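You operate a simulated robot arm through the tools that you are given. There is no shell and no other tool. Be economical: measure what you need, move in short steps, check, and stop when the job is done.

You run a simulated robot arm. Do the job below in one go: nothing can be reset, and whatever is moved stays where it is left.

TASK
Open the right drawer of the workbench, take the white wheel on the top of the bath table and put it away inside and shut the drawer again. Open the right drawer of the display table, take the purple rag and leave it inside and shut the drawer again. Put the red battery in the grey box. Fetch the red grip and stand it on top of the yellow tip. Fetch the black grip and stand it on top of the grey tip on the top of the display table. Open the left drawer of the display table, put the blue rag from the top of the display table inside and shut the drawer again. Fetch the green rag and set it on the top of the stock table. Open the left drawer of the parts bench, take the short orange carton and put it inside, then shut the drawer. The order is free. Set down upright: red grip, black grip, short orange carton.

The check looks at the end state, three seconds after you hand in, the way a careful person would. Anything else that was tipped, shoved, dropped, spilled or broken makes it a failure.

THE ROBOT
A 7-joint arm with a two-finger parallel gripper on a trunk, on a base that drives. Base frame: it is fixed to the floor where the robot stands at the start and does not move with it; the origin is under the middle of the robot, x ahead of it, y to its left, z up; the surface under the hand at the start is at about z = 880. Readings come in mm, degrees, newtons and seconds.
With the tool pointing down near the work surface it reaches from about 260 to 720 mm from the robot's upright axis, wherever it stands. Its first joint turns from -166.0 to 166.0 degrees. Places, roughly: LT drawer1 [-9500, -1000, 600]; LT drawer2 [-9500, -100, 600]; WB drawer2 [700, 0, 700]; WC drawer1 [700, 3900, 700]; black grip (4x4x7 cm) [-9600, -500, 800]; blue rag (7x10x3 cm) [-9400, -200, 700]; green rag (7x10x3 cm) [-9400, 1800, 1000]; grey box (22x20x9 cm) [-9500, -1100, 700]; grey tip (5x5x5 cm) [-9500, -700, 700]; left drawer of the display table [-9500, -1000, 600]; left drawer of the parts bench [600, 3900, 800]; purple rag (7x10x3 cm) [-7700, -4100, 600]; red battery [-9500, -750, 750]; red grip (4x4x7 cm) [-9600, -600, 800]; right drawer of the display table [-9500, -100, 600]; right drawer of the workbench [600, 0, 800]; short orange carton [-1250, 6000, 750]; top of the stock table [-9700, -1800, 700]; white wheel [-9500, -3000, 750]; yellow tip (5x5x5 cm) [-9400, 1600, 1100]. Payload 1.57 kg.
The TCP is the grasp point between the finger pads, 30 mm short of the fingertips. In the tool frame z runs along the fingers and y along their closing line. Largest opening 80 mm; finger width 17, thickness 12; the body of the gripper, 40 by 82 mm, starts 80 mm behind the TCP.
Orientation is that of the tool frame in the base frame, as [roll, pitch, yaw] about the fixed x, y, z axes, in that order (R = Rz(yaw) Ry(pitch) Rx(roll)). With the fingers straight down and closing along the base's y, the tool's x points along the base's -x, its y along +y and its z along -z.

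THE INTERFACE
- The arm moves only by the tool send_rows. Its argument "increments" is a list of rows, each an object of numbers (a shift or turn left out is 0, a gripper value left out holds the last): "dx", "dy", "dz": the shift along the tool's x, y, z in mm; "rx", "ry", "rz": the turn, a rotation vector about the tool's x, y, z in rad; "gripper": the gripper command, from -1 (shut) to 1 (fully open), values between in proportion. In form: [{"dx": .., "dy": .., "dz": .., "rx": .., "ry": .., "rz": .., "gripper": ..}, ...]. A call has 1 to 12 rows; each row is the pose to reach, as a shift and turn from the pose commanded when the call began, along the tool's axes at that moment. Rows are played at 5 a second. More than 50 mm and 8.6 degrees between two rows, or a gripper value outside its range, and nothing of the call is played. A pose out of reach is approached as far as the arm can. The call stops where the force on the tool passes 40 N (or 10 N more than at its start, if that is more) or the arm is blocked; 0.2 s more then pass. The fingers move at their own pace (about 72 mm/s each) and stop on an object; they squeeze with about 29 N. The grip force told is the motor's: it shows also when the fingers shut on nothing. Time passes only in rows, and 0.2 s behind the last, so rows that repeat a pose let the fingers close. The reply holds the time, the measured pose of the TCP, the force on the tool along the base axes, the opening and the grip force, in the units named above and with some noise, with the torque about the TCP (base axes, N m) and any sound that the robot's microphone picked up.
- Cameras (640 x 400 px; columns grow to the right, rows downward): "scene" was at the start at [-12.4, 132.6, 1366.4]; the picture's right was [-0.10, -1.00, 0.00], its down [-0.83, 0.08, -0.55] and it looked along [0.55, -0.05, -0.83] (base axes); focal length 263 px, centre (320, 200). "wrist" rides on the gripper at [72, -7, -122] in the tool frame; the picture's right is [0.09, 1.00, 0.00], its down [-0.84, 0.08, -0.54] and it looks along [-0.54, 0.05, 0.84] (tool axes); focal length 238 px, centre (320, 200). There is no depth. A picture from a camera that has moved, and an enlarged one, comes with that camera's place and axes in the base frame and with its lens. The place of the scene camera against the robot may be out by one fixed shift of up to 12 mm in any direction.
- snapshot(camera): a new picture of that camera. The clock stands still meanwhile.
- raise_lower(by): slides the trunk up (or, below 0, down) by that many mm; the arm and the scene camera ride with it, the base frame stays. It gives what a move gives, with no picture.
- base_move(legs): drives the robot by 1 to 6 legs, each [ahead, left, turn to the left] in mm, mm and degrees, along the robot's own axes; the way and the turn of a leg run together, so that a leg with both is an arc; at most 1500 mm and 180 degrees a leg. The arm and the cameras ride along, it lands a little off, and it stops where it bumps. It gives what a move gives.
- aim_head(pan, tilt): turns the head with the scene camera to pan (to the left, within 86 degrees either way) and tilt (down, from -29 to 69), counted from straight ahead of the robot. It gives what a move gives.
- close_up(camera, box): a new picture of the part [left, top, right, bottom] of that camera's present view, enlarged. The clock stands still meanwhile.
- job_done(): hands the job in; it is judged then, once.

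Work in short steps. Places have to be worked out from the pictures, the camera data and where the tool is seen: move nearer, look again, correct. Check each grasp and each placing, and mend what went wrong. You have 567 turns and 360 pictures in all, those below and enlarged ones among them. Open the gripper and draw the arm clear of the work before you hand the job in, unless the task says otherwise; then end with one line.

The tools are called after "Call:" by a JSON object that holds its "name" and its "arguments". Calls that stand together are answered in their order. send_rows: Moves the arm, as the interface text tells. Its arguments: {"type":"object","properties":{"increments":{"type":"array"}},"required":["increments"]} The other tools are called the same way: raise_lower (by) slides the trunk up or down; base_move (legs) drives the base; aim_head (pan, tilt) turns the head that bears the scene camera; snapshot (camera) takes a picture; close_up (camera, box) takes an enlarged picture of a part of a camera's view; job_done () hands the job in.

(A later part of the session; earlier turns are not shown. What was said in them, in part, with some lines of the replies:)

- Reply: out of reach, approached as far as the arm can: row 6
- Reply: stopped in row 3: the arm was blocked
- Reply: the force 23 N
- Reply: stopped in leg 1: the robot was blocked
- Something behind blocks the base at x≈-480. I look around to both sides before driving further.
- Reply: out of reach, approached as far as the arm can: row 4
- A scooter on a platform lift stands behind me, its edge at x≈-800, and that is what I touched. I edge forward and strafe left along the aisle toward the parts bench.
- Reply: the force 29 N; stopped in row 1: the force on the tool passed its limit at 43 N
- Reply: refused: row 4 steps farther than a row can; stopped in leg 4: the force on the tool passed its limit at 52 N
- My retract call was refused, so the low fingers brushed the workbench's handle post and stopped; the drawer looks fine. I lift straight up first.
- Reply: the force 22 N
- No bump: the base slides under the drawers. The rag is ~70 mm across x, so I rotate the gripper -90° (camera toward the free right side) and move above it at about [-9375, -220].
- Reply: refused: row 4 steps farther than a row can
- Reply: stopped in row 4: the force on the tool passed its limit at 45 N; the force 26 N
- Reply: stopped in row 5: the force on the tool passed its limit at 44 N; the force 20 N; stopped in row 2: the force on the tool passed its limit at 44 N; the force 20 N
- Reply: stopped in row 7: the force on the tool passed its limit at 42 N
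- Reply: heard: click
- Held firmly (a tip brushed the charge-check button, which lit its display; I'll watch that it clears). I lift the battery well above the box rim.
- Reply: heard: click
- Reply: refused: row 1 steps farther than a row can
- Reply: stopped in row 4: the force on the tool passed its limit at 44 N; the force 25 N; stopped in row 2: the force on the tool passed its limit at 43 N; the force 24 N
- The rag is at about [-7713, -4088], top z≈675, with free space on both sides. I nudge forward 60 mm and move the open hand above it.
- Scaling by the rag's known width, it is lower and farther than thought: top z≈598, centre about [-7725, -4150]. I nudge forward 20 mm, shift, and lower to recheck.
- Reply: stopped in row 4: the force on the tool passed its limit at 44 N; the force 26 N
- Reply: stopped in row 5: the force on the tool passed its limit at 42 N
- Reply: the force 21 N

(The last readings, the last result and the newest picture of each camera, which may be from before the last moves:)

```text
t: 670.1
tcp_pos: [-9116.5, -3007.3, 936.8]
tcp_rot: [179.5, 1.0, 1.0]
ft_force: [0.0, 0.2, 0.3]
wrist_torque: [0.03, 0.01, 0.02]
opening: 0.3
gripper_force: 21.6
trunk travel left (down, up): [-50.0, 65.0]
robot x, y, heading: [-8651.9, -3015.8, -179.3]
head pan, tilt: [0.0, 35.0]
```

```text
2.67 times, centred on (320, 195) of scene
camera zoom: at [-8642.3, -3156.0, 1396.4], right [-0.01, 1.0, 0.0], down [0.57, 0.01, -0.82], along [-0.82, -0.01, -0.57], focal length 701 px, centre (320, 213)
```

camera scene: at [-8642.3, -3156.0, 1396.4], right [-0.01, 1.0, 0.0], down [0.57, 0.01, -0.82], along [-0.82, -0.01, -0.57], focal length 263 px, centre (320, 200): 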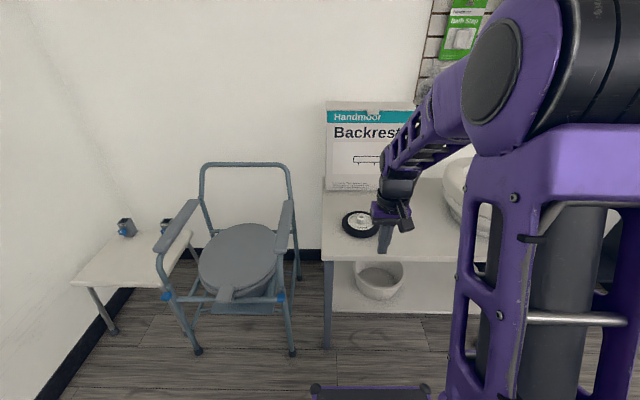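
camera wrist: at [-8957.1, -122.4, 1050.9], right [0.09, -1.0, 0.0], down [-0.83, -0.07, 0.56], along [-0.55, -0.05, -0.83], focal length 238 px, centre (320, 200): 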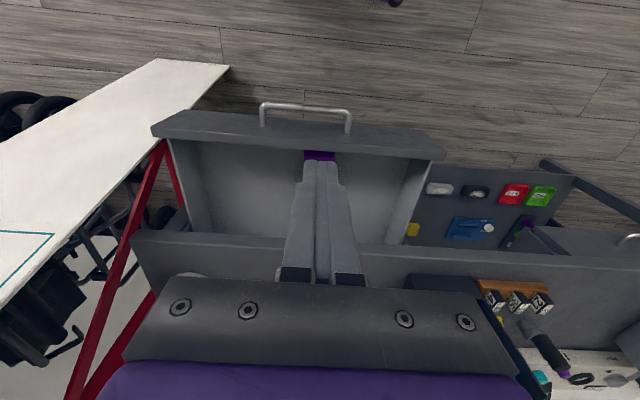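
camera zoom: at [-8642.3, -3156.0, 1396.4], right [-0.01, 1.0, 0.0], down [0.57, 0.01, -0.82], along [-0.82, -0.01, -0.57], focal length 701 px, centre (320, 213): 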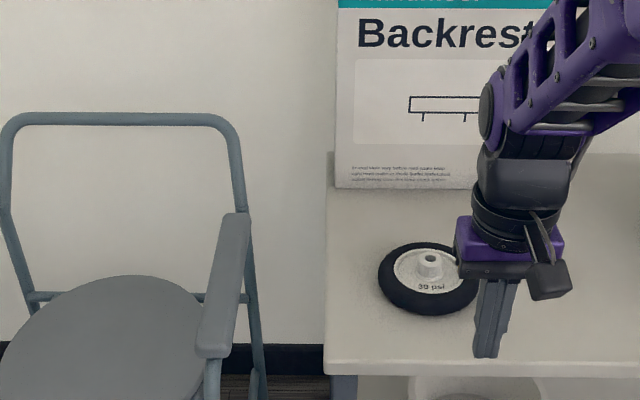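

The wheel lies flat with a raised hub boss I can grip, at about [-9380, -3015]. I move a bit closer and look with the wrist camera.

Call:
{"name": "base_move", "arguments": {"legs": [[80, 0, -0.7]]}}

Call:
{"name": "send_rows", "arguments": {"increments": [{"dx": -25, "gripper": 1}, {"dx": -50}]}}

Call:
{"name": "snapshot", "arguments": {"camera": "wrist"}}

Call:
{"name": "close_up", "arguments": {"camera": "scene", "box": [310, 180, 438, 260]}}

```text
t: 671.1
tcp_pos: [-9195.4, -3000.3, 935.4]
tcp_rot: [179.5, 1.0, 0.1]
ft_force: [-0.2, 0.8, 0.2]
wrist_torque: [-0.02, 0.04, 0.0]
opening: 0.0
gripper_force: 20.9
trunk travel left (down, up): [-50.0, 65.0]
robot x, y, heading: [-8730.3, -3017.2, 180.0]
head pan, tilt: [0.0, 35.0]
```

```text
t: 671.8
tcp_pos: [-9245.7, -3002.0, 938.6]
tcp_rot: [179.7, 1.0, -0.1]
ft_force: [0.4, 0.3, -0.1]
wrist_torque: [0.04, -0.02, 0.01]
opening: 79.8
gripper_force: 0.4
trunk travel left (down, up): [-50.0, 65.0]
robot x, y, heading: [-8732.3, -3015.1, 180.0]
head pan, tilt: [0.0, 35.0]
```

```text
166 pictures are left
camera wrist: at [-9172.3, -2995.2, 1058.0], right [0.09, -1.0, 0.0], down [-0.83, -0.07, 0.56], along [-0.55, -0.06, -0.83], focal length 238 px, centre (320, 200)
```

wrist: 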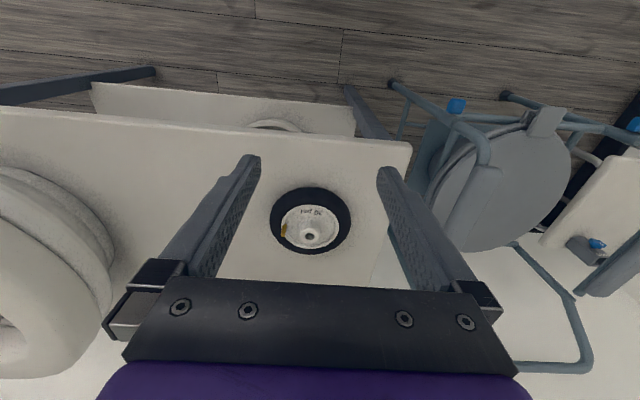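

```text
5.00 times, centred on (374, 220) of scene
camera zoom: at [-8723.9, -3156.5, 1396.4], right [0.0, 1.0, 0.0], down [0.57, 0.0, -0.82], along [-0.82, 0.0, -0.57], focal length 1314 px, centre (50, 100)
```

zoom: 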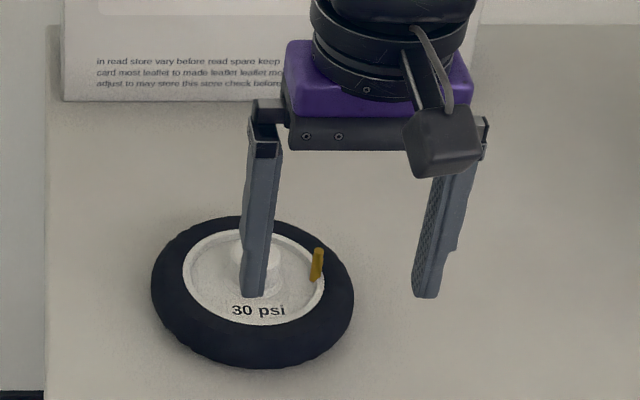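

The wheel (≈142 mm) has its valve on the +y side of the hub, so I'll grip the boss along x instead. I nudge forward, rotate the hand and move above it.

Call:
{"name": "base_move", "arguments": {"legs": [[60, 0, 0]]}}

Call:
{"name": "send_rows", "arguments": {"increments": [{"rz": -0.13}, {"rz": -0.26}, {"rz": -0.39}, {"rz": -0.52}, {"rz": -0.65}, {"rz": -0.78}, {"rz": -0.91}, {"rz": -1.04}, {"rz": -1.17}, {"rz": -1.3}, {"rz": -1.43}, {"rz": -1.5708}]}}

Call:
{"name": "send_rows", "arguments": {"increments": [{"dy": -40, "dz": 10}, {"dy": -80, "dz": 20}, {"dy": -118, "dx": -8, "dz": 40}, {"dy": -118, "dx": -8, "dz": 70}]}}

Call:
{"name": "snapshot", "arguments": {"camera": "wrist"}}

Call:
{"name": "close_up", "arguments": {"camera": "scene", "box": [310, 170, 438, 250]}}

```text
t: 672.7
tcp_pos: [-9305.1, -3002.5, 937.9]
tcp_rot: [179.6, 1.0, 0.0]
ft_force: [0.4, -0.2, 0.5]
wrist_torque: [-0.02, -0.01, -0.02]
opening: 80.2
gripper_force: 0.1
trunk travel left (down, up): [-50.0, 65.0]
robot x, y, heading: [-8791.5, -3018.3, 179.9]
head pan, tilt: [0.0, 35.0]
```

```text
t: 675.3
tcp_pos: [-9305.8, -3001.7, 937.5]
tcp_rot: [-179.1, 0.4, 90.2]
ft_force: [-0.2, 0.8, 0.3]
wrist_torque: [-0.01, 0.0, -0.01]
opening: 80.1
gripper_force: 0.0
trunk travel left (down, up): [-50.0, 65.0]
robot x, y, heading: [-8795.1, -3015.1, 179.8]
head pan, tilt: [0.0, 35.0]
```

```text
t: 676.3
tcp_pos: [-9424.1, -3009.5, 870.0]
tcp_rot: [-179.0, 0.3, 90.1]
ft_force: [0.5, 0.7, -0.2]
wrist_torque: [0.0, 0.01, 0.02]
opening: 79.9
gripper_force: 0.2
trunk travel left (down, up): [-50.0, 65.0]
robot x, y, heading: [-8793.9, -3011.0, 179.9]
head pan, tilt: [0.0, 35.0]
```

```text
164 pictures are left
camera wrist: at [-9429.7, -2936.9, 990.8], right [1.0, 0.09, -0.02], down [0.09, -0.83, 0.55], along [0.04, -0.54, -0.84], focal length 238 px, centre (320, 200)
```

wrist: 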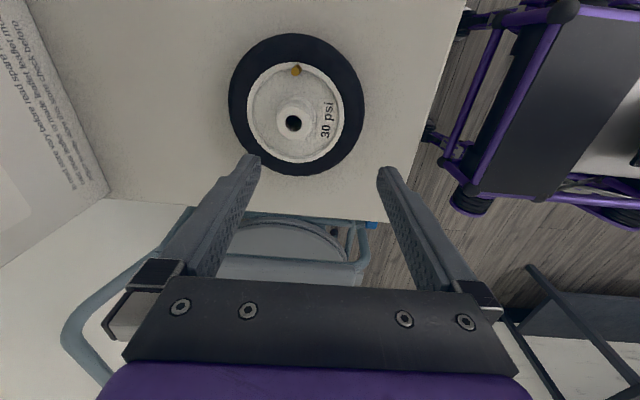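

```text
5.00 times, centred on (374, 210) of scene
camera zoom: at [-8783.2, -3156.5, 1396.4], right [0.0, 1.0, 0.0], down [0.57, 0.0, -0.82], along [-0.82, 0.0, -0.57], focal length 1314 px, centre (50, 150)
```

zoom: 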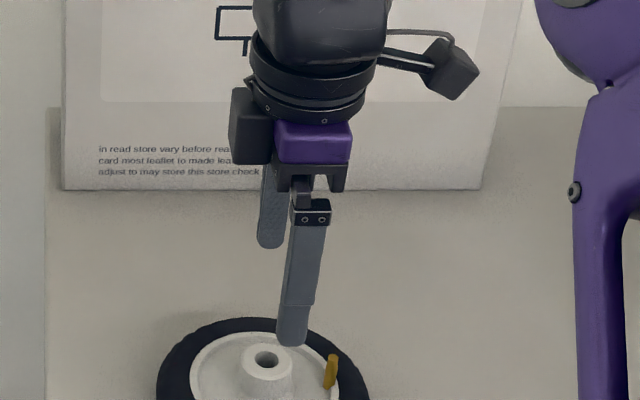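

The hub centre is near [-9448, -3001]. I shift over it, set a 54 mm opening that fits inside the rim, and lower partway.

Call:
{"name": "send_rows", "arguments": {"increments": [{"dx": 4, "dy": -12, "gripper": 0.35}, {"dx": 8, "dy": -24, "dz": 15}, {"dx": 8, "dy": -24, "dz": 40}]}}

Call:
{"name": "snapshot", "arguments": {"camera": "wrist"}}

Call:
{"name": "close_up", "arguments": {"camera": "scene", "box": [310, 190, 438, 270]}}

```text
t: 677.1
tcp_pos: [-9449.6, -3002.4, 830.3]
tcp_rot: [-179.0, 0.3, 90.1]
ft_force: [0.6, -0.5, -0.6]
wrist_torque: [-0.03, -0.02, 0.03]
opening: 53.8
gripper_force: 0.2
trunk travel left (down, up): [-50.0, 65.0]
robot x, y, heading: [-8793.3, -3017.9, 180.0]
head pan, tilt: [0.0, 35.0]
```

```text
162 pictures are left
camera wrist: at [-9453.9, -2931.0, 950.6], right [1.0, 0.09, -0.02], down [0.09, -0.83, 0.55], along [0.04, -0.54, -0.84], focal length 238 px, centre (320, 200)
```

wrist: 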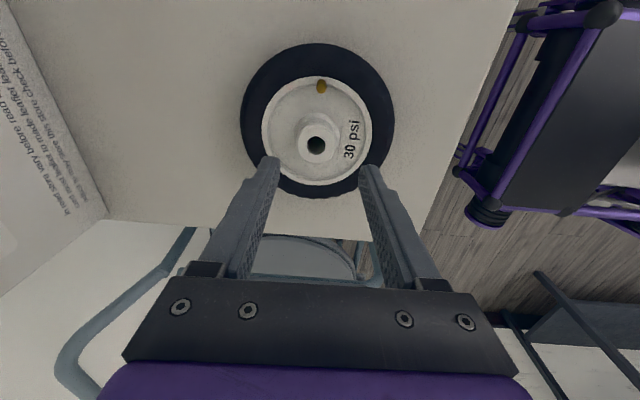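

```text
5.00 times, centred on (374, 230) of scene
camera zoom: at [-8783.1, -3156.5, 1396.4], right [0.0, 1.0, 0.0], down [0.57, 0.0, -0.82], along [-0.82, 0.0, -0.57], focal length 1314 px, centre (50, 50)
```

zoom: 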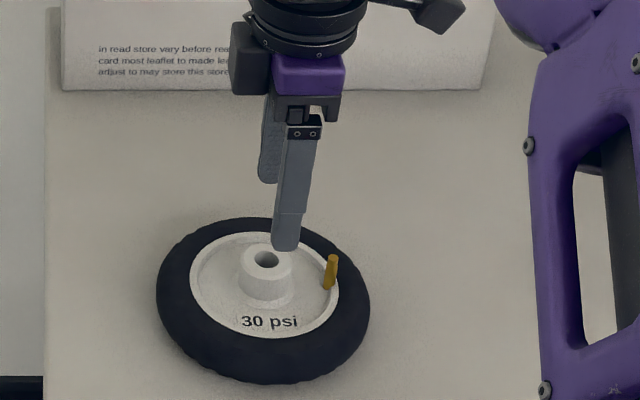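

Well centred on the boss. I lower slowly toward gripping height.

Call:
{"name": "send_rows", "arguments": {"increments": [{"dy": -2, "dz": 20}, {"dy": -2, "dz": 40}, {"dy": -2, "dz": 54}]}}

Call:
{"name": "snapshot", "arguments": {"camera": "wrist"}}

Call:
{"name": "close_up", "arguments": {"camera": "scene", "box": [310, 190, 438, 270]}}

```text
t: 677.9
tcp_pos: [-9451.2, -3002.5, 776.3]
tcp_rot: [-179.0, 0.3, 90.1]
ft_force: [0.3, 0.6, -0.5]
wrist_torque: [0.03, -0.01, -0.02]
opening: 54.0
gripper_force: 0.0
trunk travel left (down, up): [-50.0, 65.0]
robot x, y, heading: [-8792.7, -3015.5, 180.3]
head pan, tilt: [0.0, 35.0]
```

```text
160 pictures are left
camera wrist: at [-9455.6, -2930.2, 897.1], right [1.0, 0.09, -0.02], down [0.09, -0.83, 0.55], along [0.04, -0.54, -0.84], focal length 238 px, centre (320, 200)
```

wrist: 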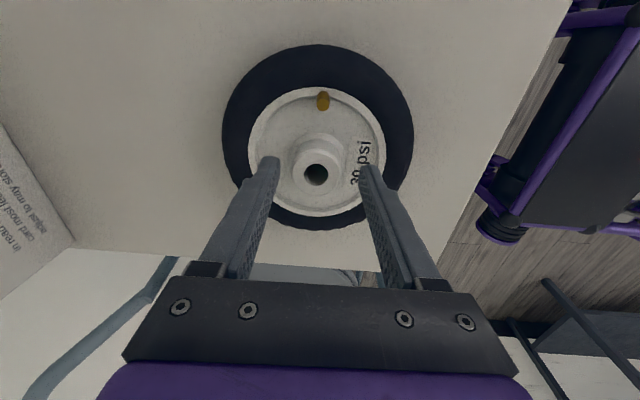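

```text
5.00 times, centred on (374, 230) of scene
camera zoom: at [-8783.2, -3156.5, 1396.4], right [0.0, 1.0, 0.0], down [0.57, 0.0, -0.82], along [-0.82, 0.0, -0.57], focal length 1314 px, centre (50, 50)
```

zoom: 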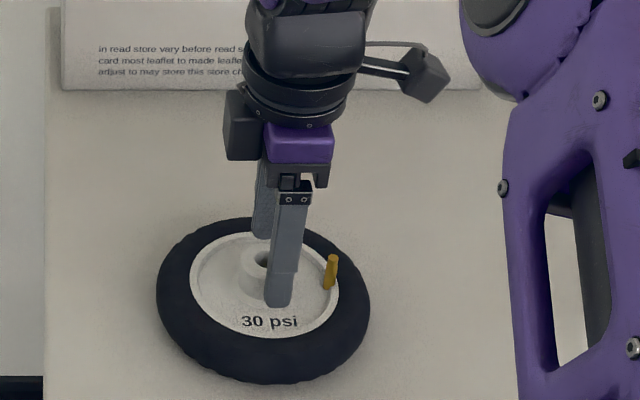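

The boss top is about 22 mm below the TCP and centred. I go down the rest in small steps.

Call:
{"name": "send_rows", "arguments": {"increments": [{"dy": -1, "dz": 8}, {"dy": -1, "dz": 14}]}}

Call:
{"name": "send_rows", "arguments": {"increments": [{"dz": 2}, {"dz": 4}, {"dz": 6}]}}

Call:
{"name": "close_up", "arguments": {"camera": "scene", "box": [320, 200, 416, 260]}}

```text
t: 678.5
tcp_pos: [-9452.2, -3002.6, 763.3]
tcp_rot: [-179.0, 0.2, 90.0]
ft_force: [0.7, -0.3, 0.6]
wrist_torque: [0.01, -0.03, 0.0]
opening: 54.0
gripper_force: 0.0
trunk travel left (down, up): [-50.0, 65.0]
robot x, y, heading: [-8794.2, -3015.8, 179.7]
head pan, tilt: [0.0, 35.0]
```

```text
t: 679.3
tcp_pos: [-9452.3, -3003.4, 762.8]
tcp_rot: [-178.7, 0.4, 89.9]
ft_force: [4.0, 1.2, 40.7]
wrist_torque: [0.08, -1.46, 0.11]
opening: 56.3
gripper_force: 1.3
trunk travel left (down, up): [-50.0, 65.0]
robot x, y, heading: [-8790.4, -3017.6, 179.9]
head pan, tilt: [0.0, 35.0]
```

```text
6.67 times, centred on (368, 230) of scene
camera zoom: at [-8780.0, -3156.5, 1396.9], right [0.0, 1.0, 0.0], down [0.57, 0.0, -0.82], along [-0.82, 0.0, -0.57], focal length 1751 px, centre (0, 0)
```

zoom: 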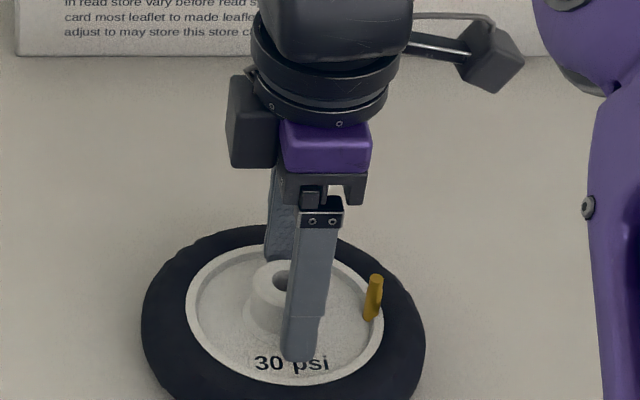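

The tips touch the dish floor beside the boss. I lift 3 mm and close on the boss.

Call:
{"name": "send_rows", "arguments": {"increments": [{"dz": -7}, {"dz": -8, "gripper": -1}, {"dz": -8, "gripper": -1}, {"dz": -8, "gripper": -1}]}}

Call:
{"name": "send_rows", "arguments": {"increments": [{"dz": -10}, {"dz": -30}, {"dz": -60}]}}

Call:
{"name": "snapshot", "arguments": {"camera": "scene"}}

Call:
{"name": "snapshot", "arguments": {"camera": "wrist"}}

```text
t: 680.3
tcp_pos: [-9451.7, -3003.4, 763.0]
tcp_rot: [-179.2, 0.5, 90.1]
ft_force: [0.4, 0.3, 0.2]
wrist_torque: [-0.01, -0.03, 0.02]
opening: 36.0
gripper_force: 28.3
trunk travel left (down, up): [-50.0, 65.0]
robot x, y, heading: [-8794.6, -3017.4, 180.1]
head pan, tilt: [0.0, 35.0]
```

```text
t: 681.1
tcp_pos: [-9449.1, -3003.2, 823.7]
tcp_rot: [-179.1, 0.2, 90.1]
ft_force: [0.0, 0.1, -3.0]
wrist_torque: [0.01, -0.04, -0.05]
opening: 35.5
gripper_force: 29.1
trunk travel left (down, up): [-50.0, 65.0]
robot x, y, heading: [-8791.7, -3018.7, 179.7]
head pan, tilt: [0.0, 35.0]
```

```text
157 pictures are left
camera scene: at [-8783.7, -3156.5, 1396.3], right [0.0, 1.0, 0.0], down [0.57, 0.0, -0.82], along [-0.82, 0.0, -0.57], focal length 263 px, centre (320, 200)
```

scene: 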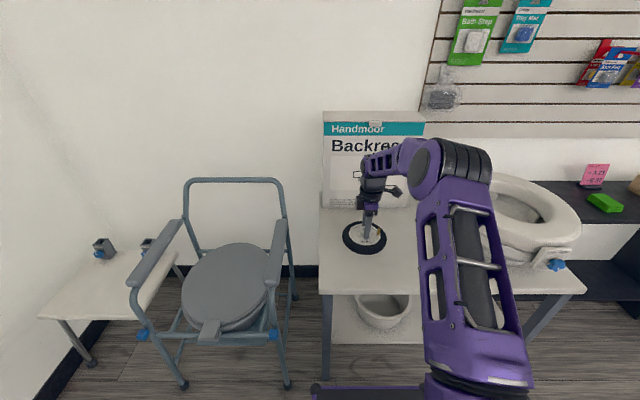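

```text
156 pictures are left
camera wrist: at [-9454.2, -2931.2, 945.7], right [1.0, 0.09, -0.02], down [0.09, -0.83, 0.55], along [0.04, -0.54, -0.84], focal length 238 px, centre (320, 200)
```

wrist: 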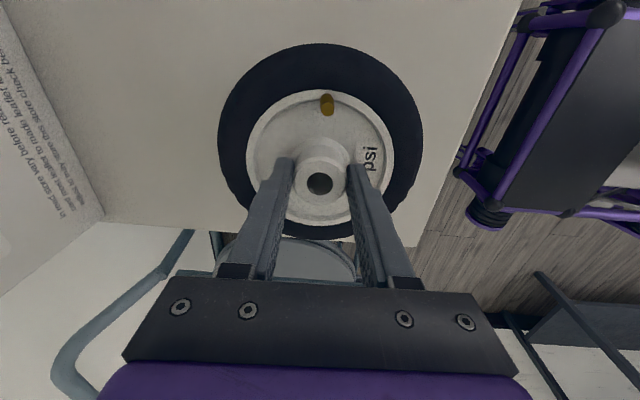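

The wheel is held by its hub (≈0.3 kg). I lift, retract, back off and turn around to head east.

Call:
{"name": "send_rows", "arguments": {"increments": [{"dz": -40}, {"dz": -80}, {"dz": -116}, {"dy": 45, "dz": -116}, {"dy": 90, "dz": -116}, {"dy": 135, "dz": -116}, {"dy": 180, "dz": -116}, {"dy": 204, "dz": -116}]}}

Call:
{"name": "base_move", "arguments": {"legs": [[-450, 0, 0], [0, 0, 90], [0, 0, 90]]}}

Call:
{"name": "aim_head", "arguments": {"pan": 0, "tilt": 25}}

Call:
{"name": "snapshot", "arguments": {"camera": "scene"}}

```text
t: 682.9
tcp_pos: [-9245.4, -3002.5, 937.9]
tcp_rot: [-179.0, 0.4, 89.9]
ft_force: [-0.2, 0.0, -3.0]
wrist_torque: [0.01, -0.03, -0.03]
opening: 35.6
gripper_force: 29.5
trunk travel left (down, up): [-50.0, 65.0]
robot x, y, heading: [-8793.1, -3017.3, 180.0]
head pan, tilt: [0.0, 35.0]
```

```text
t: 693.4
tcp_pos: [-7893.9, -3038.1, 937.8]
tcp_rot: [-179.0, 0.5, -91.2]
ft_force: [-0.1, -0.4, -3.0]
wrist_torque: [0.0, 0.01, 0.01]
opening: 35.5
gripper_force: 29.2
trunk travel left (down, up): [-50.0, 65.0]
robot x, y, heading: [-8349.6, -3011.7, -1.4]
head pan, tilt: [0.0, 35.0]
```

```text
t: 694.1
tcp_pos: [-7895.4, -3037.2, 937.4]
tcp_rot: [-179.1, 0.4, -91.1]
ft_force: [0.4, 0.5, -3.8]
wrist_torque: [-0.01, -0.03, 0.0]
opening: 35.4
gripper_force: 29.2
trunk travel left (down, up): [-50.0, 65.0]
robot x, y, heading: [-8348.3, -3016.5, -1.2]
head pan, tilt: [0.0, 25.0]
```

```text
155 pictures are left
camera scene: at [-8336.0, -2876.1, 1412.1], right [-0.02, -1.0, 0.0], down [-0.42, 0.01, -0.91], along [0.91, -0.02, -0.42], focal length 263 px, centre (320, 200)
```

scene: 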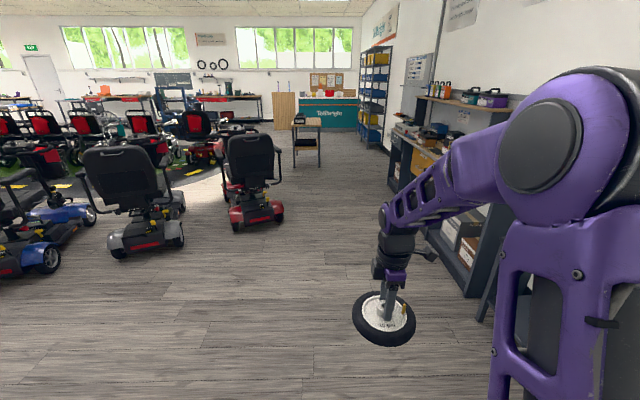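

The corridor ahead is clear. I drive east along y≈-3040.

Call:
{"name": "base_move", "arguments": {"legs": [[1300, 0, 1.2], [1300, 0, 0]]}}

Call:
{"name": "snapshot", "arguments": {"camera": "scene"}}

```text
t: 706.9
tcp_pos: [-5275.4, -3036.3, 937.0]
tcp_rot: [-179.1, 0.4, -89.8]
ft_force: [-0.3, -0.1, -2.7]
wrist_torque: [0.01, 0.03, -0.02]
opening: 35.6
gripper_force: 28.9
trunk travel left (down, up): [-50.0, 65.0]
robot x, y, heading: [-5733.2, -3022.3, 0.2]
head pan, tilt: [0.0, 25.0]
```

```text
154 pictures are left
camera scene: at [-5721.6, -2885.3, 1412.1], right [0.0, -1.0, 0.0], down [-0.42, 0.0, -0.91], along [0.91, 0.0, -0.42], focal length 263 px, centre (320, 200)
```

scene: 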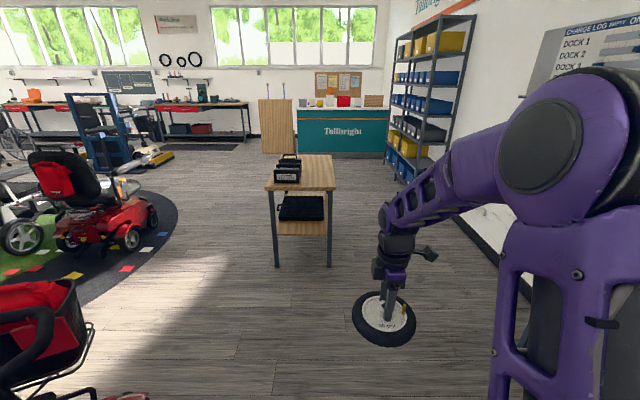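

I go to x≈-4515, between scooter and table (the wheel rides above table height anyway), then strafe north.

Call:
{"name": "base_move", "arguments": {"legs": [[1215, 0, 0]]}}

Call:
{"name": "aim_head", "arguments": {"pan": 70, "tilt": 40}}

Call:
{"name": "snapshot", "arguments": {"camera": "scene"}}

```text
t: 713.0
tcp_pos: [-4067.1, -3053.8, 937.6]
tcp_rot: [-179.2, 0.4, -90.8]
ft_force: [-0.7, 0.2, -2.5]
wrist_torque: [0.01, 0.03, 0.0]
opening: 35.9
gripper_force: 29.0
trunk travel left (down, up): [-50.0, 65.0]
robot x, y, heading: [-4518.4, -3031.1, -1.1]
head pan, tilt: [0.0, 25.0]
```

```text
t: 714.4
tcp_pos: [-4066.6, -3052.6, 937.0]
tcp_rot: [-179.0, 0.3, -90.9]
ft_force: [0.6, -0.4, -2.9]
wrist_torque: [-0.02, -0.01, 0.0]
opening: 35.5
gripper_force: 29.3
trunk travel left (down, up): [-50.0, 65.0]
robot x, y, heading: [-4522.6, -3037.6, -0.9]
head pan, tilt: [70.0, 40.0]
```

```text
153 pictures are left
camera scene: at [-4570.8, -2812.5, 1388.8], right [0.93, -0.36, 0.0], down [-0.23, -0.6, -0.77], along [0.27, 0.72, -0.64], focal length 263 px, centre (320, 200)
```

scene: 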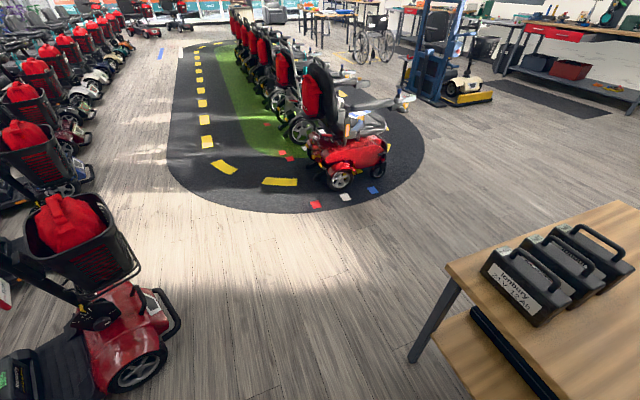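

The table edge and boxes are close to the wheel's path, so I swing the arm to my right side to shorten the front overhang before strafing.

Call:
{"name": "send_rows", "arguments": {"increments": [{"dx": 40, "dy": 10}, {"dx": 80, "dy": 22}, {"dx": 120, "dy": 36}, {"dx": 160, "dy": 52}, {"dx": 200, "dy": 70}, {"dx": 240, "dy": 90}, {"dx": 280, "dy": 111}]}}

Call:
{"name": "base_move", "arguments": {"legs": [[0, 0, 0.9], [0, 1230, 0]]}}

Call:
{"name": "snapshot", "arguments": {"camera": "scene"}}

```text
t: 716.0
tcp_pos: [-4179.5, -3333.1, 934.5]
tcp_rot: [-178.9, 0.3, -90.8]
ft_force: [0.3, 0.7, -3.2]
wrist_torque: [-0.05, -0.02, 0.02]
opening: 35.5
gripper_force: 29.1
trunk travel left (down, up): [-50.0, 65.0]
robot x, y, heading: [-4523.5, -3031.3, -1.2]
head pan, tilt: [70.0, 40.0]
```

```text
t: 728.5
tcp_pos: [-4187.4, -2077.4, 934.7]
tcp_rot: [-179.1, 0.3, -87.6]
ft_force: [-0.3, 0.7, -3.5]
wrist_torque: [-0.02, 0.0, 0.02]
opening: 35.5
gripper_force: 28.8
trunk travel left (down, up): [-50.0, 65.0]
robot x, y, heading: [-4542.5, -1796.9, 2.1]
head pan, tilt: [70.0, 40.0]
```

```text
152 pictures are left
camera scene: at [-4605.9, -1581.8, 1388.8], right [0.95, -0.31, 0.0], down [-0.2, -0.61, -0.77], along [0.23, 0.73, -0.64], focal length 263 px, centre (320, 200)
```

scene: 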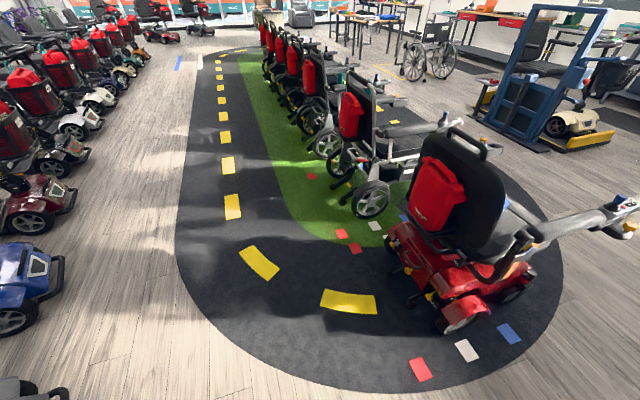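

Past the tight spot. I continue east along y≈-1800, then north-east to the workbench approach.

Call:
{"name": "base_move", "arguments": {"legs": [[1450, 0, -2.1], [1450, 0, 0]]}}

Call:
{"name": "snapshot", "arguments": {"camera": "scene"}}

```text
t: 742.3
tcp_pos: [-1336.3, -2098.0, 934.8]
tcp_rot: [-179.1, 0.4, -91.0]
ft_force: [-0.2, 0.6, -3.2]
wrist_torque: [0.03, 0.03, 0.01]
opening: 35.4
gripper_force: 29.1
trunk travel left (down, up): [-50.0, 65.0]
robot x, y, heading: [-1676.6, -1796.3, -1.2]
head pan, tilt: [70.0, 40.0]
```

```text
151 pictures are left
camera scene: at [-1726.6, -1577.0, 1388.8], right [0.93, -0.36, 0.0], down [-0.23, -0.6, -0.77], along [0.28, 0.71, -0.64], focal length 263 px, centre (320, 200)
```

scene: 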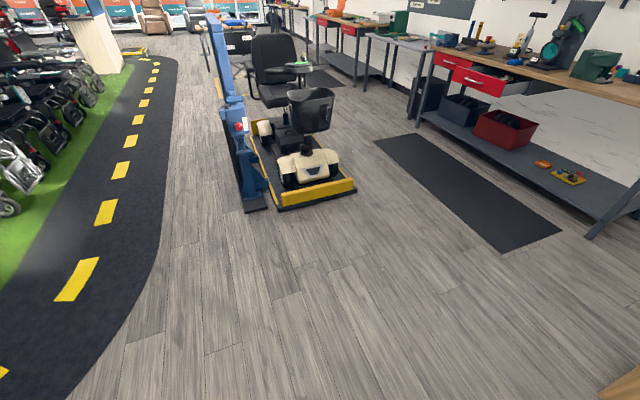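

The route to the open drawer is clear. I drive to the workbench's front corner area and bring the arm back to the front.

Call:
{"name": "base_move", "arguments": {"legs": [[0, 900, 1.2], [1250, 0, 0]]}}

Call:
{"name": "send_rows", "arguments": {"increments": [{"dx": -40, "dy": -20}, {"dx": -80, "dy": -40}, {"dx": -120, "dy": -58}, {"dx": -160, "dy": -75}, {"dx": -200, "dy": -90}, {"dx": -240, "dy": -102}, {"dx": -280, "dy": -111}]}}

Call:
{"name": "aim_head", "arguments": {"pan": 30, "tilt": 40}}

Call:
{"name": "snapshot", "arguments": {"camera": "scene"}}

```text
t: 757.2
tcp_pos: [-67.9, -1214.9, 935.2]
tcp_rot: [-179.2, 0.4, -90.6]
ft_force: [-0.8, 0.4, -2.9]
wrist_torque: [0.02, 0.01, -0.01]
opening: 35.4
gripper_force: 29.0
trunk travel left (down, up): [-50.0, 65.0]
robot x, y, heading: [-416.2, -918.1, -0.7]
head pan, tilt: [70.0, 40.0]
```

```text
t: 758.8
tcp_pos: [46.1, -935.6, 938.6]
tcp_rot: [-179.1, 0.4, -90.6]
ft_force: [0.2, 0.5, -3.8]
wrist_torque: [0.01, -0.01, 0.0]
opening: 35.3
gripper_force: 29.0
trunk travel left (down, up): [-50.0, 65.0]
robot x, y, heading: [-415.3, -914.3, -0.7]
head pan, tilt: [70.0, 40.0]
```

```text
t: 759.9
tcp_pos: [45.6, -936.1, 938.8]
tcp_rot: [-179.0, 0.5, -90.5]
ft_force: [1.1, 0.1, -3.2]
wrist_torque: [0.03, 0.01, 0.01]
opening: 35.4
gripper_force: 28.6
trunk travel left (down, up): [-50.0, 65.0]
robot x, y, heading: [-406.6, -916.5, -0.5]
head pan, tilt: [30.0, 40.0]
```

```text
150 pictures are left
camera scene: at [-418.5, -734.0, 1388.8], right [0.49, -0.87, 0.0], down [-0.56, -0.31, -0.77], along [0.67, 0.37, -0.64], focal length 263 px, centre (320, 200)
```

scene: 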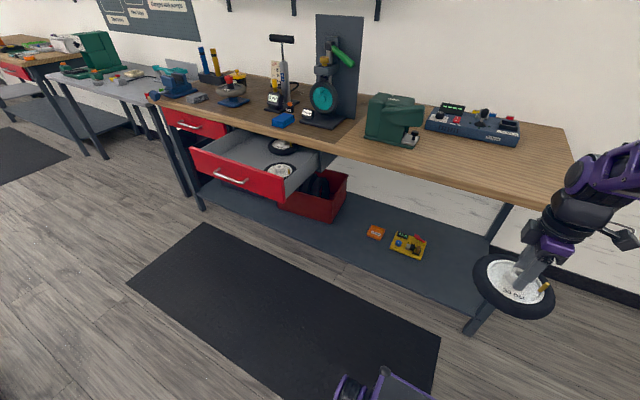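

The drawer already holds two wheels on its right side; the left half is free. I strafe to face it.

Call:
{"name": "base_move", "arguments": {"legs": [[0, 980, 0.5]]}}

Call:
{"name": "aim_head", "arguments": {"pan": 0, "tilt": 45}}

Call:
{"name": "snapshot", "arguments": {"camera": "scene"}}

Call:
{"name": "snapshot", "arguments": {"camera": "wrist"}}

```text
t: 769.5
tcp_pos: [46.2, 41.7, 938.9]
tcp_rot: [-179.1, 0.5, -89.1]
ft_force: [-0.4, 0.4, -2.3]
wrist_torque: [0.01, 0.03, -0.01]
opening: 35.4
gripper_force: 29.4
trunk travel left (down, up): [-50.0, 65.0]
robot x, y, heading: [-410.4, 47.0, 0.9]
head pan, tilt: [30.0, 40.0]
```

```text
t: 770.5
tcp_pos: [45.6, 42.6, 939.9]
tcp_rot: [-179.2, 0.4, -89.1]
ft_force: [-0.5, 0.2, -2.2]
wrist_torque: [0.01, 0.01, 0.0]
opening: 35.5
gripper_force: 28.4
trunk travel left (down, up): [-50.0, 65.0]
robot x, y, heading: [-411.7, 48.8, 0.7]
head pan, tilt: [0.0, 45.0]
```

```text
149 pictures are left
camera scene: at [-415.7, 189.4, 1381.5], right [0.01, -1.0, 0.0], down [-0.71, -0.01, -0.71], along [0.71, 0.01, -0.71], focal length 263 px, centre (320, 200)
```

scene: 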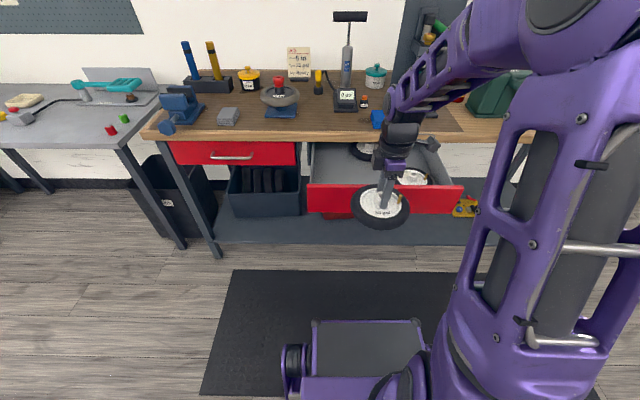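

```text
148 pictures are left
camera wrist: at [50.6, -30.4, 1060.5], right [-0.99, -0.11, -0.02], down [-0.1, 0.83, 0.55], along [-0.04, 0.54, -0.84], focal length 238 px, centre (320, 200)
```

wrist: 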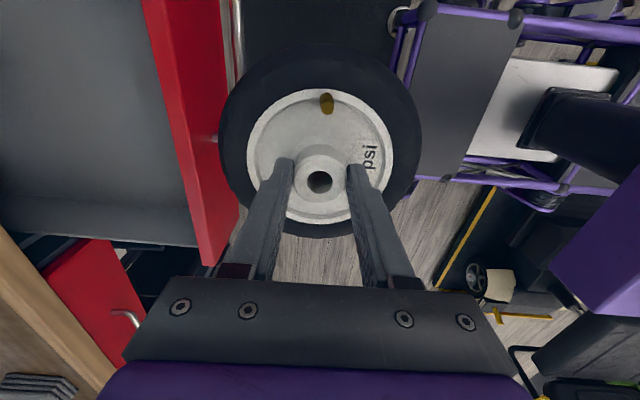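

I move up 100 mm and shift left so the wheel can go to the free left part of the drawer, at about [262, 135].

Call:
{"name": "base_move", "arguments": {"legs": [[100, 60, -0.8]]}}

Call:
{"name": "send_rows", "arguments": {"increments": [{"dx": -12, "dy": -40}, {"dx": -24, "dy": -80}, {"dx": -33, "dy": -116}]}}

Call:
{"name": "snapshot", "arguments": {"camera": "scene"}}

Call:
{"name": "snapshot", "arguments": {"camera": "wrist"}}

```text
t: 771.7
tcp_pos: [142.6, 96.9, 940.2]
tcp_rot: [-179.1, 0.3, -89.7]
ft_force: [0.8, -0.2, -3.5]
wrist_torque: [0.03, -0.02, -0.01]
opening: 35.5
gripper_force: 29.1
trunk travel left (down, up): [-50.0, 65.0]
robot x, y, heading: [-313.0, 110.5, 0.3]
head pan, tilt: [0.0, 45.0]
```

```text
t: 772.5
tcp_pos: [257.9, 129.0, 940.0]
tcp_rot: [-179.0, 0.2, -89.7]
ft_force: [-0.1, -0.4, -3.3]
wrist_torque: [-0.03, -0.01, -0.01]
opening: 35.3
gripper_force: 29.1
trunk travel left (down, up): [-50.0, 65.0]
robot x, y, heading: [-311.1, 112.2, 0.3]
head pan, tilt: [0.0, 45.0]
```

```text
147 pictures are left
camera scene: at [-317.0, 249.1, 1381.5], right [0.0, -1.0, 0.0], down [-0.71, 0.0, -0.71], along [0.71, 0.0, -0.71], focal length 263 px, centre (320, 200)
```

scene: 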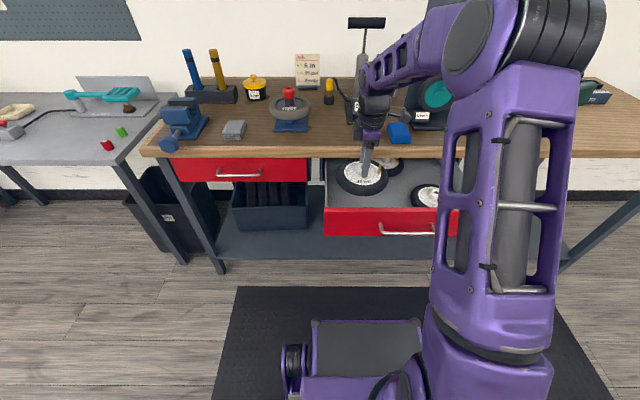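

```text
146 pictures are left
camera wrist: at [263.3, 56.3, 1061.6], right [-1.0, -0.1, -0.02], down [-0.09, 0.83, 0.55], along [-0.04, 0.54, -0.84], focal length 238 px, centre (320, 200)
```

wrist: 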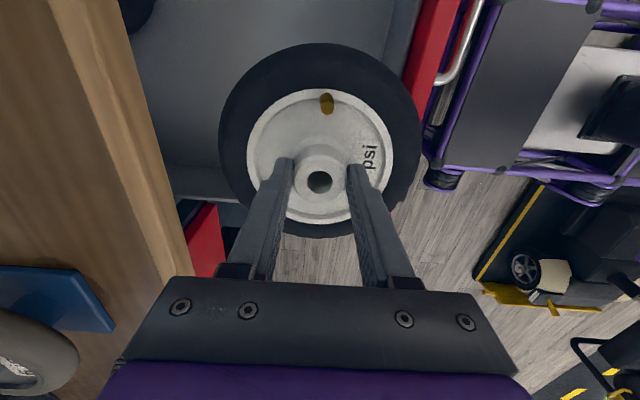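

The interior is a bit tighter than assumed: left wall y≈205, front x≈197. I shift to [288, 100] and lower to just above the drawer rim.

Call:
{"name": "send_rows", "arguments": {"increments": [{"dx": 14, "dy": -15}, {"dx": 28, "dy": -30}, {"dx": 28, "dy": -30, "dz": 20}]}}

Call:
{"name": "snapshot", "arguments": {"camera": "wrist"}}

Call:
{"name": "close_up", "arguments": {"camera": "scene", "box": [310, 130, 470, 230]}}

```text
t: 773.3
tcp_pos: [289.9, 102.5, 923.2]
tcp_rot: [-179.1, 0.4, -89.7]
ft_force: [-0.1, 0.9, -3.6]
wrist_torque: [-0.02, 0.0, 0.01]
opening: 35.4
gripper_force: 28.9
trunk travel left (down, up): [-50.0, 65.0]
robot x, y, heading: [-313.9, 106.9, 0.0]
head pan, tilt: [0.0, 45.0]
```

```text
145 pictures are left
camera wrist: at [294.0, 28.8, 1043.5], right [-1.0, -0.1, -0.02], down [-0.09, 0.83, 0.55], along [-0.04, 0.54, -0.84], focal length 238 px, centre (320, 200)
```

wrist: 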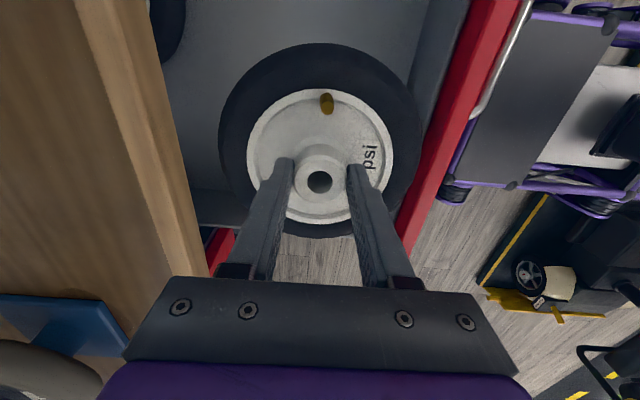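

```text
4.00 times, centred on (390, 180) of scene
camera zoom: at [-316.9, 249.1, 1381.6], right [0.0, -1.0, 0.0], down [-0.71, 0.0, -0.71], along [0.71, 0.0, -0.71], focal length 1051 px, centre (40, 280)
```

zoom: 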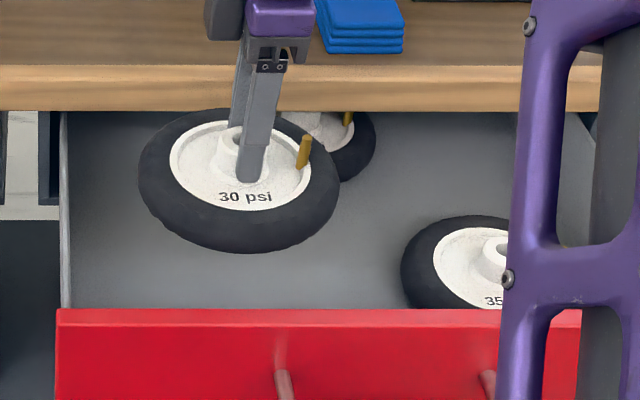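

Clearances check out (other wheels > 80 mm away). I move 10 mm further in and lower into the drawer.

Call:
{"name": "send_rows", "arguments": {"increments": [{"dy": -10, "dz": 20}, {"dy": -10, "dz": 50}, {"dy": -10, "dz": 80}, {"dy": -10, "dz": 100}]}}

Call:
{"name": "snapshot", "arguments": {"camera": "wrist"}}

Call:
{"name": "close_up", "arguments": {"camera": "scene", "box": [310, 130, 470, 230]}}

```text
t: 774.3
tcp_pos: [300.6, 102.6, 822.5]
tcp_rot: [-179.1, 0.4, -89.7]
ft_force: [-0.1, -0.3, -3.6]
wrist_torque: [-0.02, 0.0, -0.01]
opening: 35.5
gripper_force: 29.0
trunk travel left (down, up): [-50.0, 65.0]
robot x, y, heading: [-315.5, 107.3, 0.1]
head pan, tilt: [0.0, 45.0]
```

```text
143 pictures are left
camera wrist: at [305.2, 29.6, 943.0], right [-1.0, -0.1, -0.02], down [-0.09, 0.83, 0.55], along [-0.04, 0.54, -0.84], focal length 238 px, centre (320, 200)
```

wrist: 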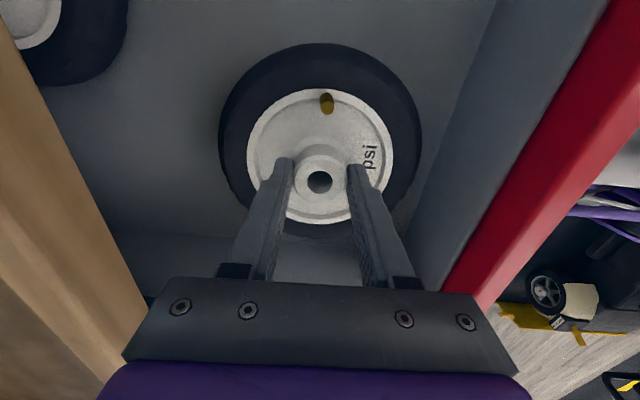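

```text
4.00 times, centred on (390, 180) of scene
camera zoom: at [-316.9, 249.1, 1381.6], right [0.0, -1.0, 0.0], down [-0.71, 0.0, -0.71], along [0.71, 0.0, -0.71], focal length 1051 px, centre (40, 280)
```

zoom: 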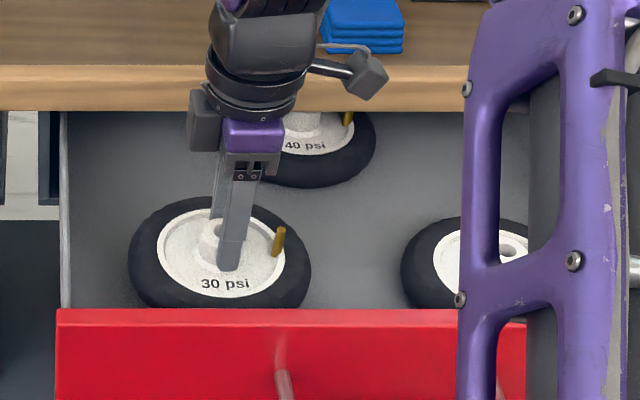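

Well clear on all sides. I lower the rest in small steps until it rests.

Call:
{"name": "send_rows", "arguments": {"increments": [{"dz": 8}, {"dz": 16}, {"dz": 22}]}}

Call:
{"name": "send_rows", "arguments": {"increments": [{"dz": 3}, {"dz": 6}, {"dz": 9}]}}

```text
t: 775.1
tcp_pos: [301.5, 103.8, 801.5]
tcp_rot: [-178.9, 0.3, -89.7]
ft_force: [-2.5, -0.2, 5.9]
wrist_torque: [0.01, 0.79, -0.01]
opening: 35.7
gripper_force: 28.9
trunk travel left (down, up): [-50.0, 65.0]
robot x, y, heading: [-320.6, 112.8, 0.2]
head pan, tilt: [0.0, 45.0]
```

```text
t: 775.9
tcp_pos: [304.5, 103.9, 798.8]
tcp_rot: [-178.3, 0.3, -89.9]
ft_force: [1.0, -0.3, 16.2]
wrist_torque: [-0.03, 1.38, 0.02]
opening: 35.7
gripper_force: 29.0
trunk travel left (down, up): [-50.0, 65.0]
robot x, y, heading: [-317.6, 107.4, 0.1]
head pan, tilt: [0.0, 45.0]
stopped in row 3: the force on the tool passed its limit at 44 N (the readings are from after the stop); the commanded pose is now the measured one
```

It rests on the floor. I open to clear the boss and lift straight up.

Call:
{"name": "send_rows", "arguments": {"increments": [{"dz": -1}, {"dz": -1, "gripper": 0.25}, {"dz": -1, "gripper": 0.25}, {"dz": -1, "gripper": 0.25}, {"dz": -30}, {"dz": -70}, {"dz": -115}, {"dz": -140}]}}

Call:
{"name": "snapshot", "arguments": {"camera": "wrist"}}

Call:
{"name": "close_up", "arguments": {"camera": "scene", "box": [310, 130, 470, 230]}}

```text
t: 777.7
tcp_pos: [299.7, 101.9, 936.0]
tcp_rot: [-178.6, 0.4, -89.8]
ft_force: [-0.3, 0.6, 0.3]
wrist_torque: [-0.02, -0.01, -0.05]
opening: 49.9
gripper_force: 0.1
trunk travel left (down, up): [-50.0, 65.0]
robot x, y, heading: [-313.9, 112.3, 0.3]
head pan, tilt: [0.0, 45.0]
```

```text
141 pictures are left
camera wrist: at [302.6, 28.1, 1056.1], right [-1.0, -0.1, -0.03], down [-0.09, 0.83, 0.54], along [-0.03, 0.54, -0.84], focal length 238 px, centre (320, 200)
```

wrist: 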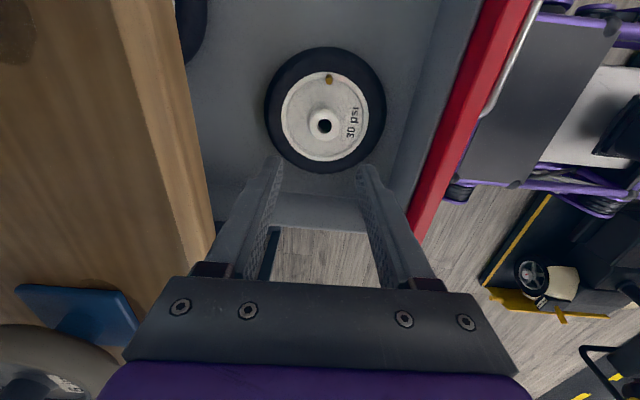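

```text
4.00 times, centred on (390, 180) of scene
camera zoom: at [-317.0, 249.1, 1381.5], right [0.0, -1.0, 0.0], down [-0.71, 0.0, -0.71], along [0.71, 0.0, -0.71], focal length 1051 px, centre (40, 280)
```

zoom: 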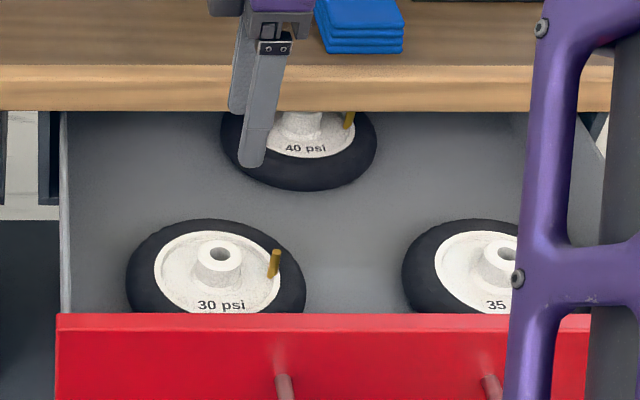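

The wheel is properly in the drawer. I close the gripper, retract while unwinding the wrist, and back off to push the drawer shut.

Call:
{"name": "send_rows", "arguments": {"increments": [{"dy": 35, "gripper": -1}, {"dy": 70, "rz": 0.13}, {"dy": 105, "rz": 0.26}, {"dy": 140, "rz": 0.39}, {"dy": 145, "rz": 0.52}, {"dy": 145, "rz": 0.65}, {"dy": 145, "rz": 0.785}, {"dy": 145, "rz": 0.92}, {"dy": 145, "rz": 1.05}, {"dy": 145, "rz": 1.18}, {"dy": 145, "rz": 1.31}, {"dy": 145, "rz": 1.44}]}}

Call:
{"name": "base_move", "arguments": {"legs": [[-120, 0, 0], [0, -95, 0]]}}

Call:
{"name": "snapshot", "arguments": {"camera": "wrist"}}

```text
t: 780.3
tcp_pos: [154.7, 101.8, 933.4]
tcp_rot: [179.9, 1.5, -172.4]
ft_force: [-0.3, 0.1, -0.2]
wrist_torque: [0.01, 0.01, 0.03]
opening: 0.1
gripper_force: 21.6
trunk travel left (down, up): [-50.0, 65.0]
robot x, y, heading: [-309.7, 105.4, 0.3]
head pan, tilt: [0.0, 45.0]
```

```text
t: 782.7
tcp_pos: [36.9, 4.3, 932.6]
tcp_rot: [179.9, 1.5, -172.3]
ft_force: [-0.4, -0.9, 0.0]
wrist_torque: [-0.01, 0.02, -0.01]
opening: 0.1
gripper_force: 21.5
trunk travel left (down, up): [-50.0, 65.0]
robot x, y, heading: [-433.6, 9.4, -0.0]
head pan, tilt: [0.0, 45.0]
```

```text
139 pictures are left
camera wrist: at [-37.4, -12.4, 1051.8], right [-0.22, 0.97, 0.0], down [0.8, 0.19, 0.56], along [0.55, 0.13, -0.83], focal length 238 px, centre (320, 200)
```

wrist: 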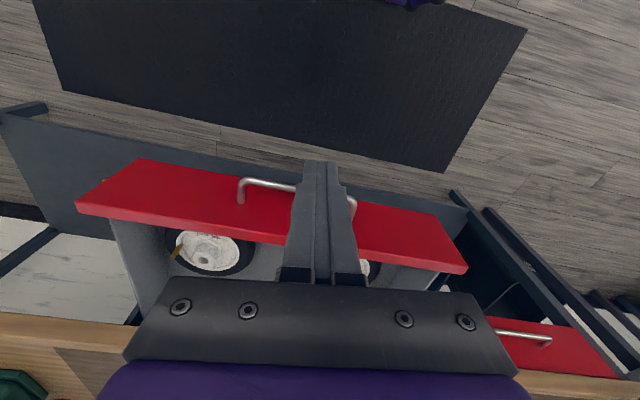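

Correcting the last few degrees of yaw, I lower the fingers in front of the bar.

Call:
{"name": "send_rows", "arguments": {"increments": [{"rz": 0.065, "dz": 40}, {"rz": 0.131, "dz": 80}, {"rz": 0.131, "dz": 115}, {"rz": 0.131, "dz": 130}]}}

Call:
{"name": "base_move", "arguments": {"legs": [[285, 0, 0]]}}

Call:
{"name": "snapshot", "arguments": {"camera": "scene"}}

```text
t: 783.7
tcp_pos: [38.6, 4.4, 800.9]
tcp_rot: [179.7, 1.5, -179.8]
ft_force: [0.2, -0.4, -1.6]
wrist_torque: [0.01, 0.0, 0.01]
opening: 0.0
gripper_force: 21.5
trunk travel left (down, up): [-50.0, 65.0]
robot x, y, heading: [-434.6, 12.7, 0.0]
head pan, tilt: [0.0, 45.0]
```

```text
t: 785.7
tcp_pos: [324.3, 3.3, 801.3]
tcp_rot: [179.7, 1.5, 180.0]
ft_force: [0.1, -0.1, -0.8]
wrist_torque: [0.0, -0.02, 0.04]
opening: 0.0
gripper_force: 20.9
trunk travel left (down, up): [-50.0, 65.0]
robot x, y, heading: [-149.6, 14.5, -0.0]
head pan, tilt: [0.0, 45.0]
```

```text
138 pictures are left
camera scene: at [-149.0, 152.6, 1381.5], right [0.0, -1.0, 0.0], down [-0.71, 0.0, -0.71], along [0.71, 0.0, -0.71], focal length 263 px, centre (320, 200)
```

scene: 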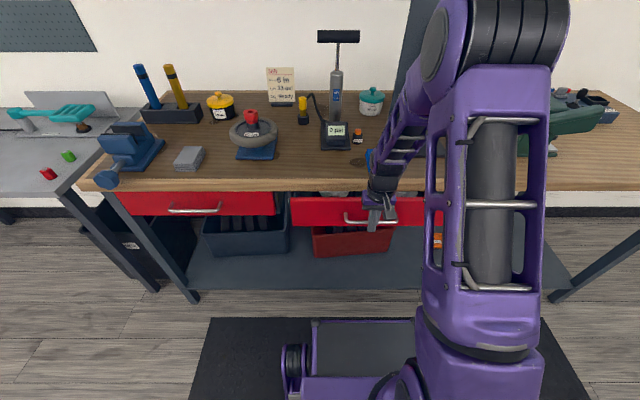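

Call:
{"name": "send_rows", "arguments": {"increments": [{"dx": -12}, {"dx": -24}, {"dx": -34}, {"dx": -42}, {"dx": -47}, {"dx": -52}]}}

Call:
{"name": "close_up", "arguments": {"camera": "scene", "box": [270, 150, 470, 275]}}

```text
t: 787.1
tcp_pos: [373.9, 3.3, 802.1]
tcp_rot: [179.7, 1.1, -180.0]
ft_force: [-20.0, 0.2, 4.0]
wrist_torque: [-0.14, 0.25, 0.01]
opening: 0.0
gripper_force: 21.3
trunk travel left (down, up): [-50.0, 65.0]
robot x, y, heading: [-151.1, 18.1, -0.1]
head pan, tilt: [0.0, 45.0]
```

```text
3.20 times, centred on (370, 212) of scene
camera zoom: at [-150.6, 152.6, 1381.6], right [0.0, -1.0, 0.0], down [-0.71, 0.0, -0.71], along [0.71, 0.0, -0.71], focal length 841 px, centre (160, 160)
```

zoom: 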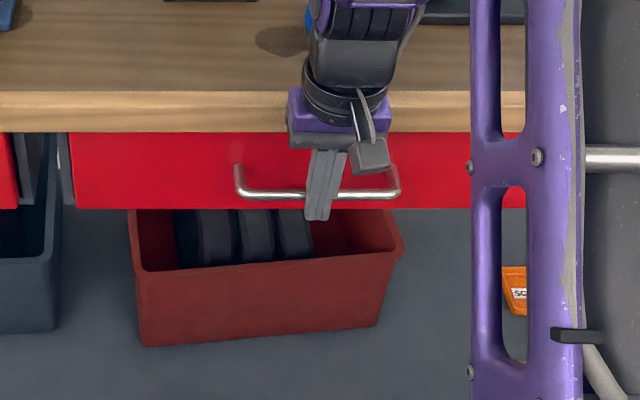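

Seated at 20 N, at the same depth as the other drawer. I withdraw, raise the arm clear, open the gripper and take a final look.

Call:
{"name": "send_rows", "arguments": {"increments": [{"dx": 30}, {"dx": 70}, {"dx": 75, "dz": -45}, {"dx": 75, "dz": -90}, {"dx": 75, "dz": -135, "gripper": 1}]}}

Call:
{"name": "base_move", "arguments": {"legs": [[-230, 0, 0]]}}

Call:
{"name": "snapshot", "arguments": {"camera": "scene"}}

```text
t: 788.3
tcp_pos: [298.2, 2.3, 933.6]
tcp_rot: [179.7, 1.5, -179.9]
ft_force: [-0.3, -1.3, -0.6]
wrist_torque: [-0.03, 0.03, 0.01]
opening: 52.6
gripper_force: 0.0
trunk travel left (down, up): [-50.0, 65.0]
robot x, y, heading: [-148.7, 9.2, -0.1]
head pan, tilt: [0.0, 45.0]
```

```text
t: 790.0
tcp_pos: [68.6, 2.9, 932.4]
tcp_rot: [179.7, 1.5, -180.0]
ft_force: [0.0, 0.1, -0.1]
wrist_torque: [-0.03, 0.03, -0.01]
opening: 79.8
gripper_force: 0.1
trunk travel left (down, up): [-50.0, 65.0]
robot x, y, heading: [-378.5, 16.4, -0.0]
head pan, tilt: [0.0, 45.0]
```

```text
136 pictures are left
camera scene: at [-379.7, 152.8, 1381.5], right [0.0, -1.0, 0.0], down [-0.71, 0.0, -0.71], along [0.71, 0.0, -0.71], focal length 263 px, centre (320, 200)
```

scene: 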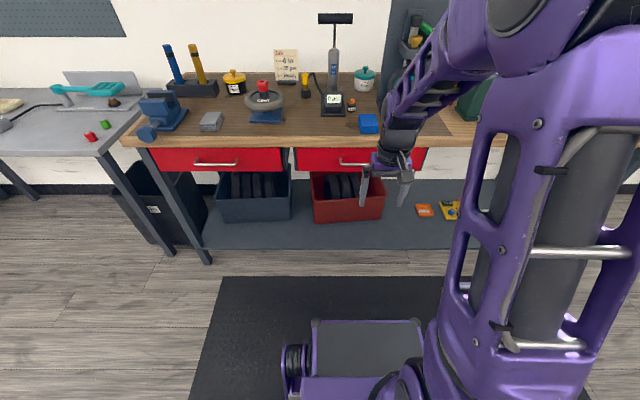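

All eight jobs are done, every drawer is shut, the hand is empty and the arm is clear, so I hand in.

Call:
{"name": "job_done", "arguments": {}}

```text
The job is handed in.
```

All eight items are where you asked and every drawer is shut; along the way I bumped the scooter lift platform once, pressed the battery's charge button twice (its display has since gone off) and brushed the workbench drawer handle, with no visible damage or movement.
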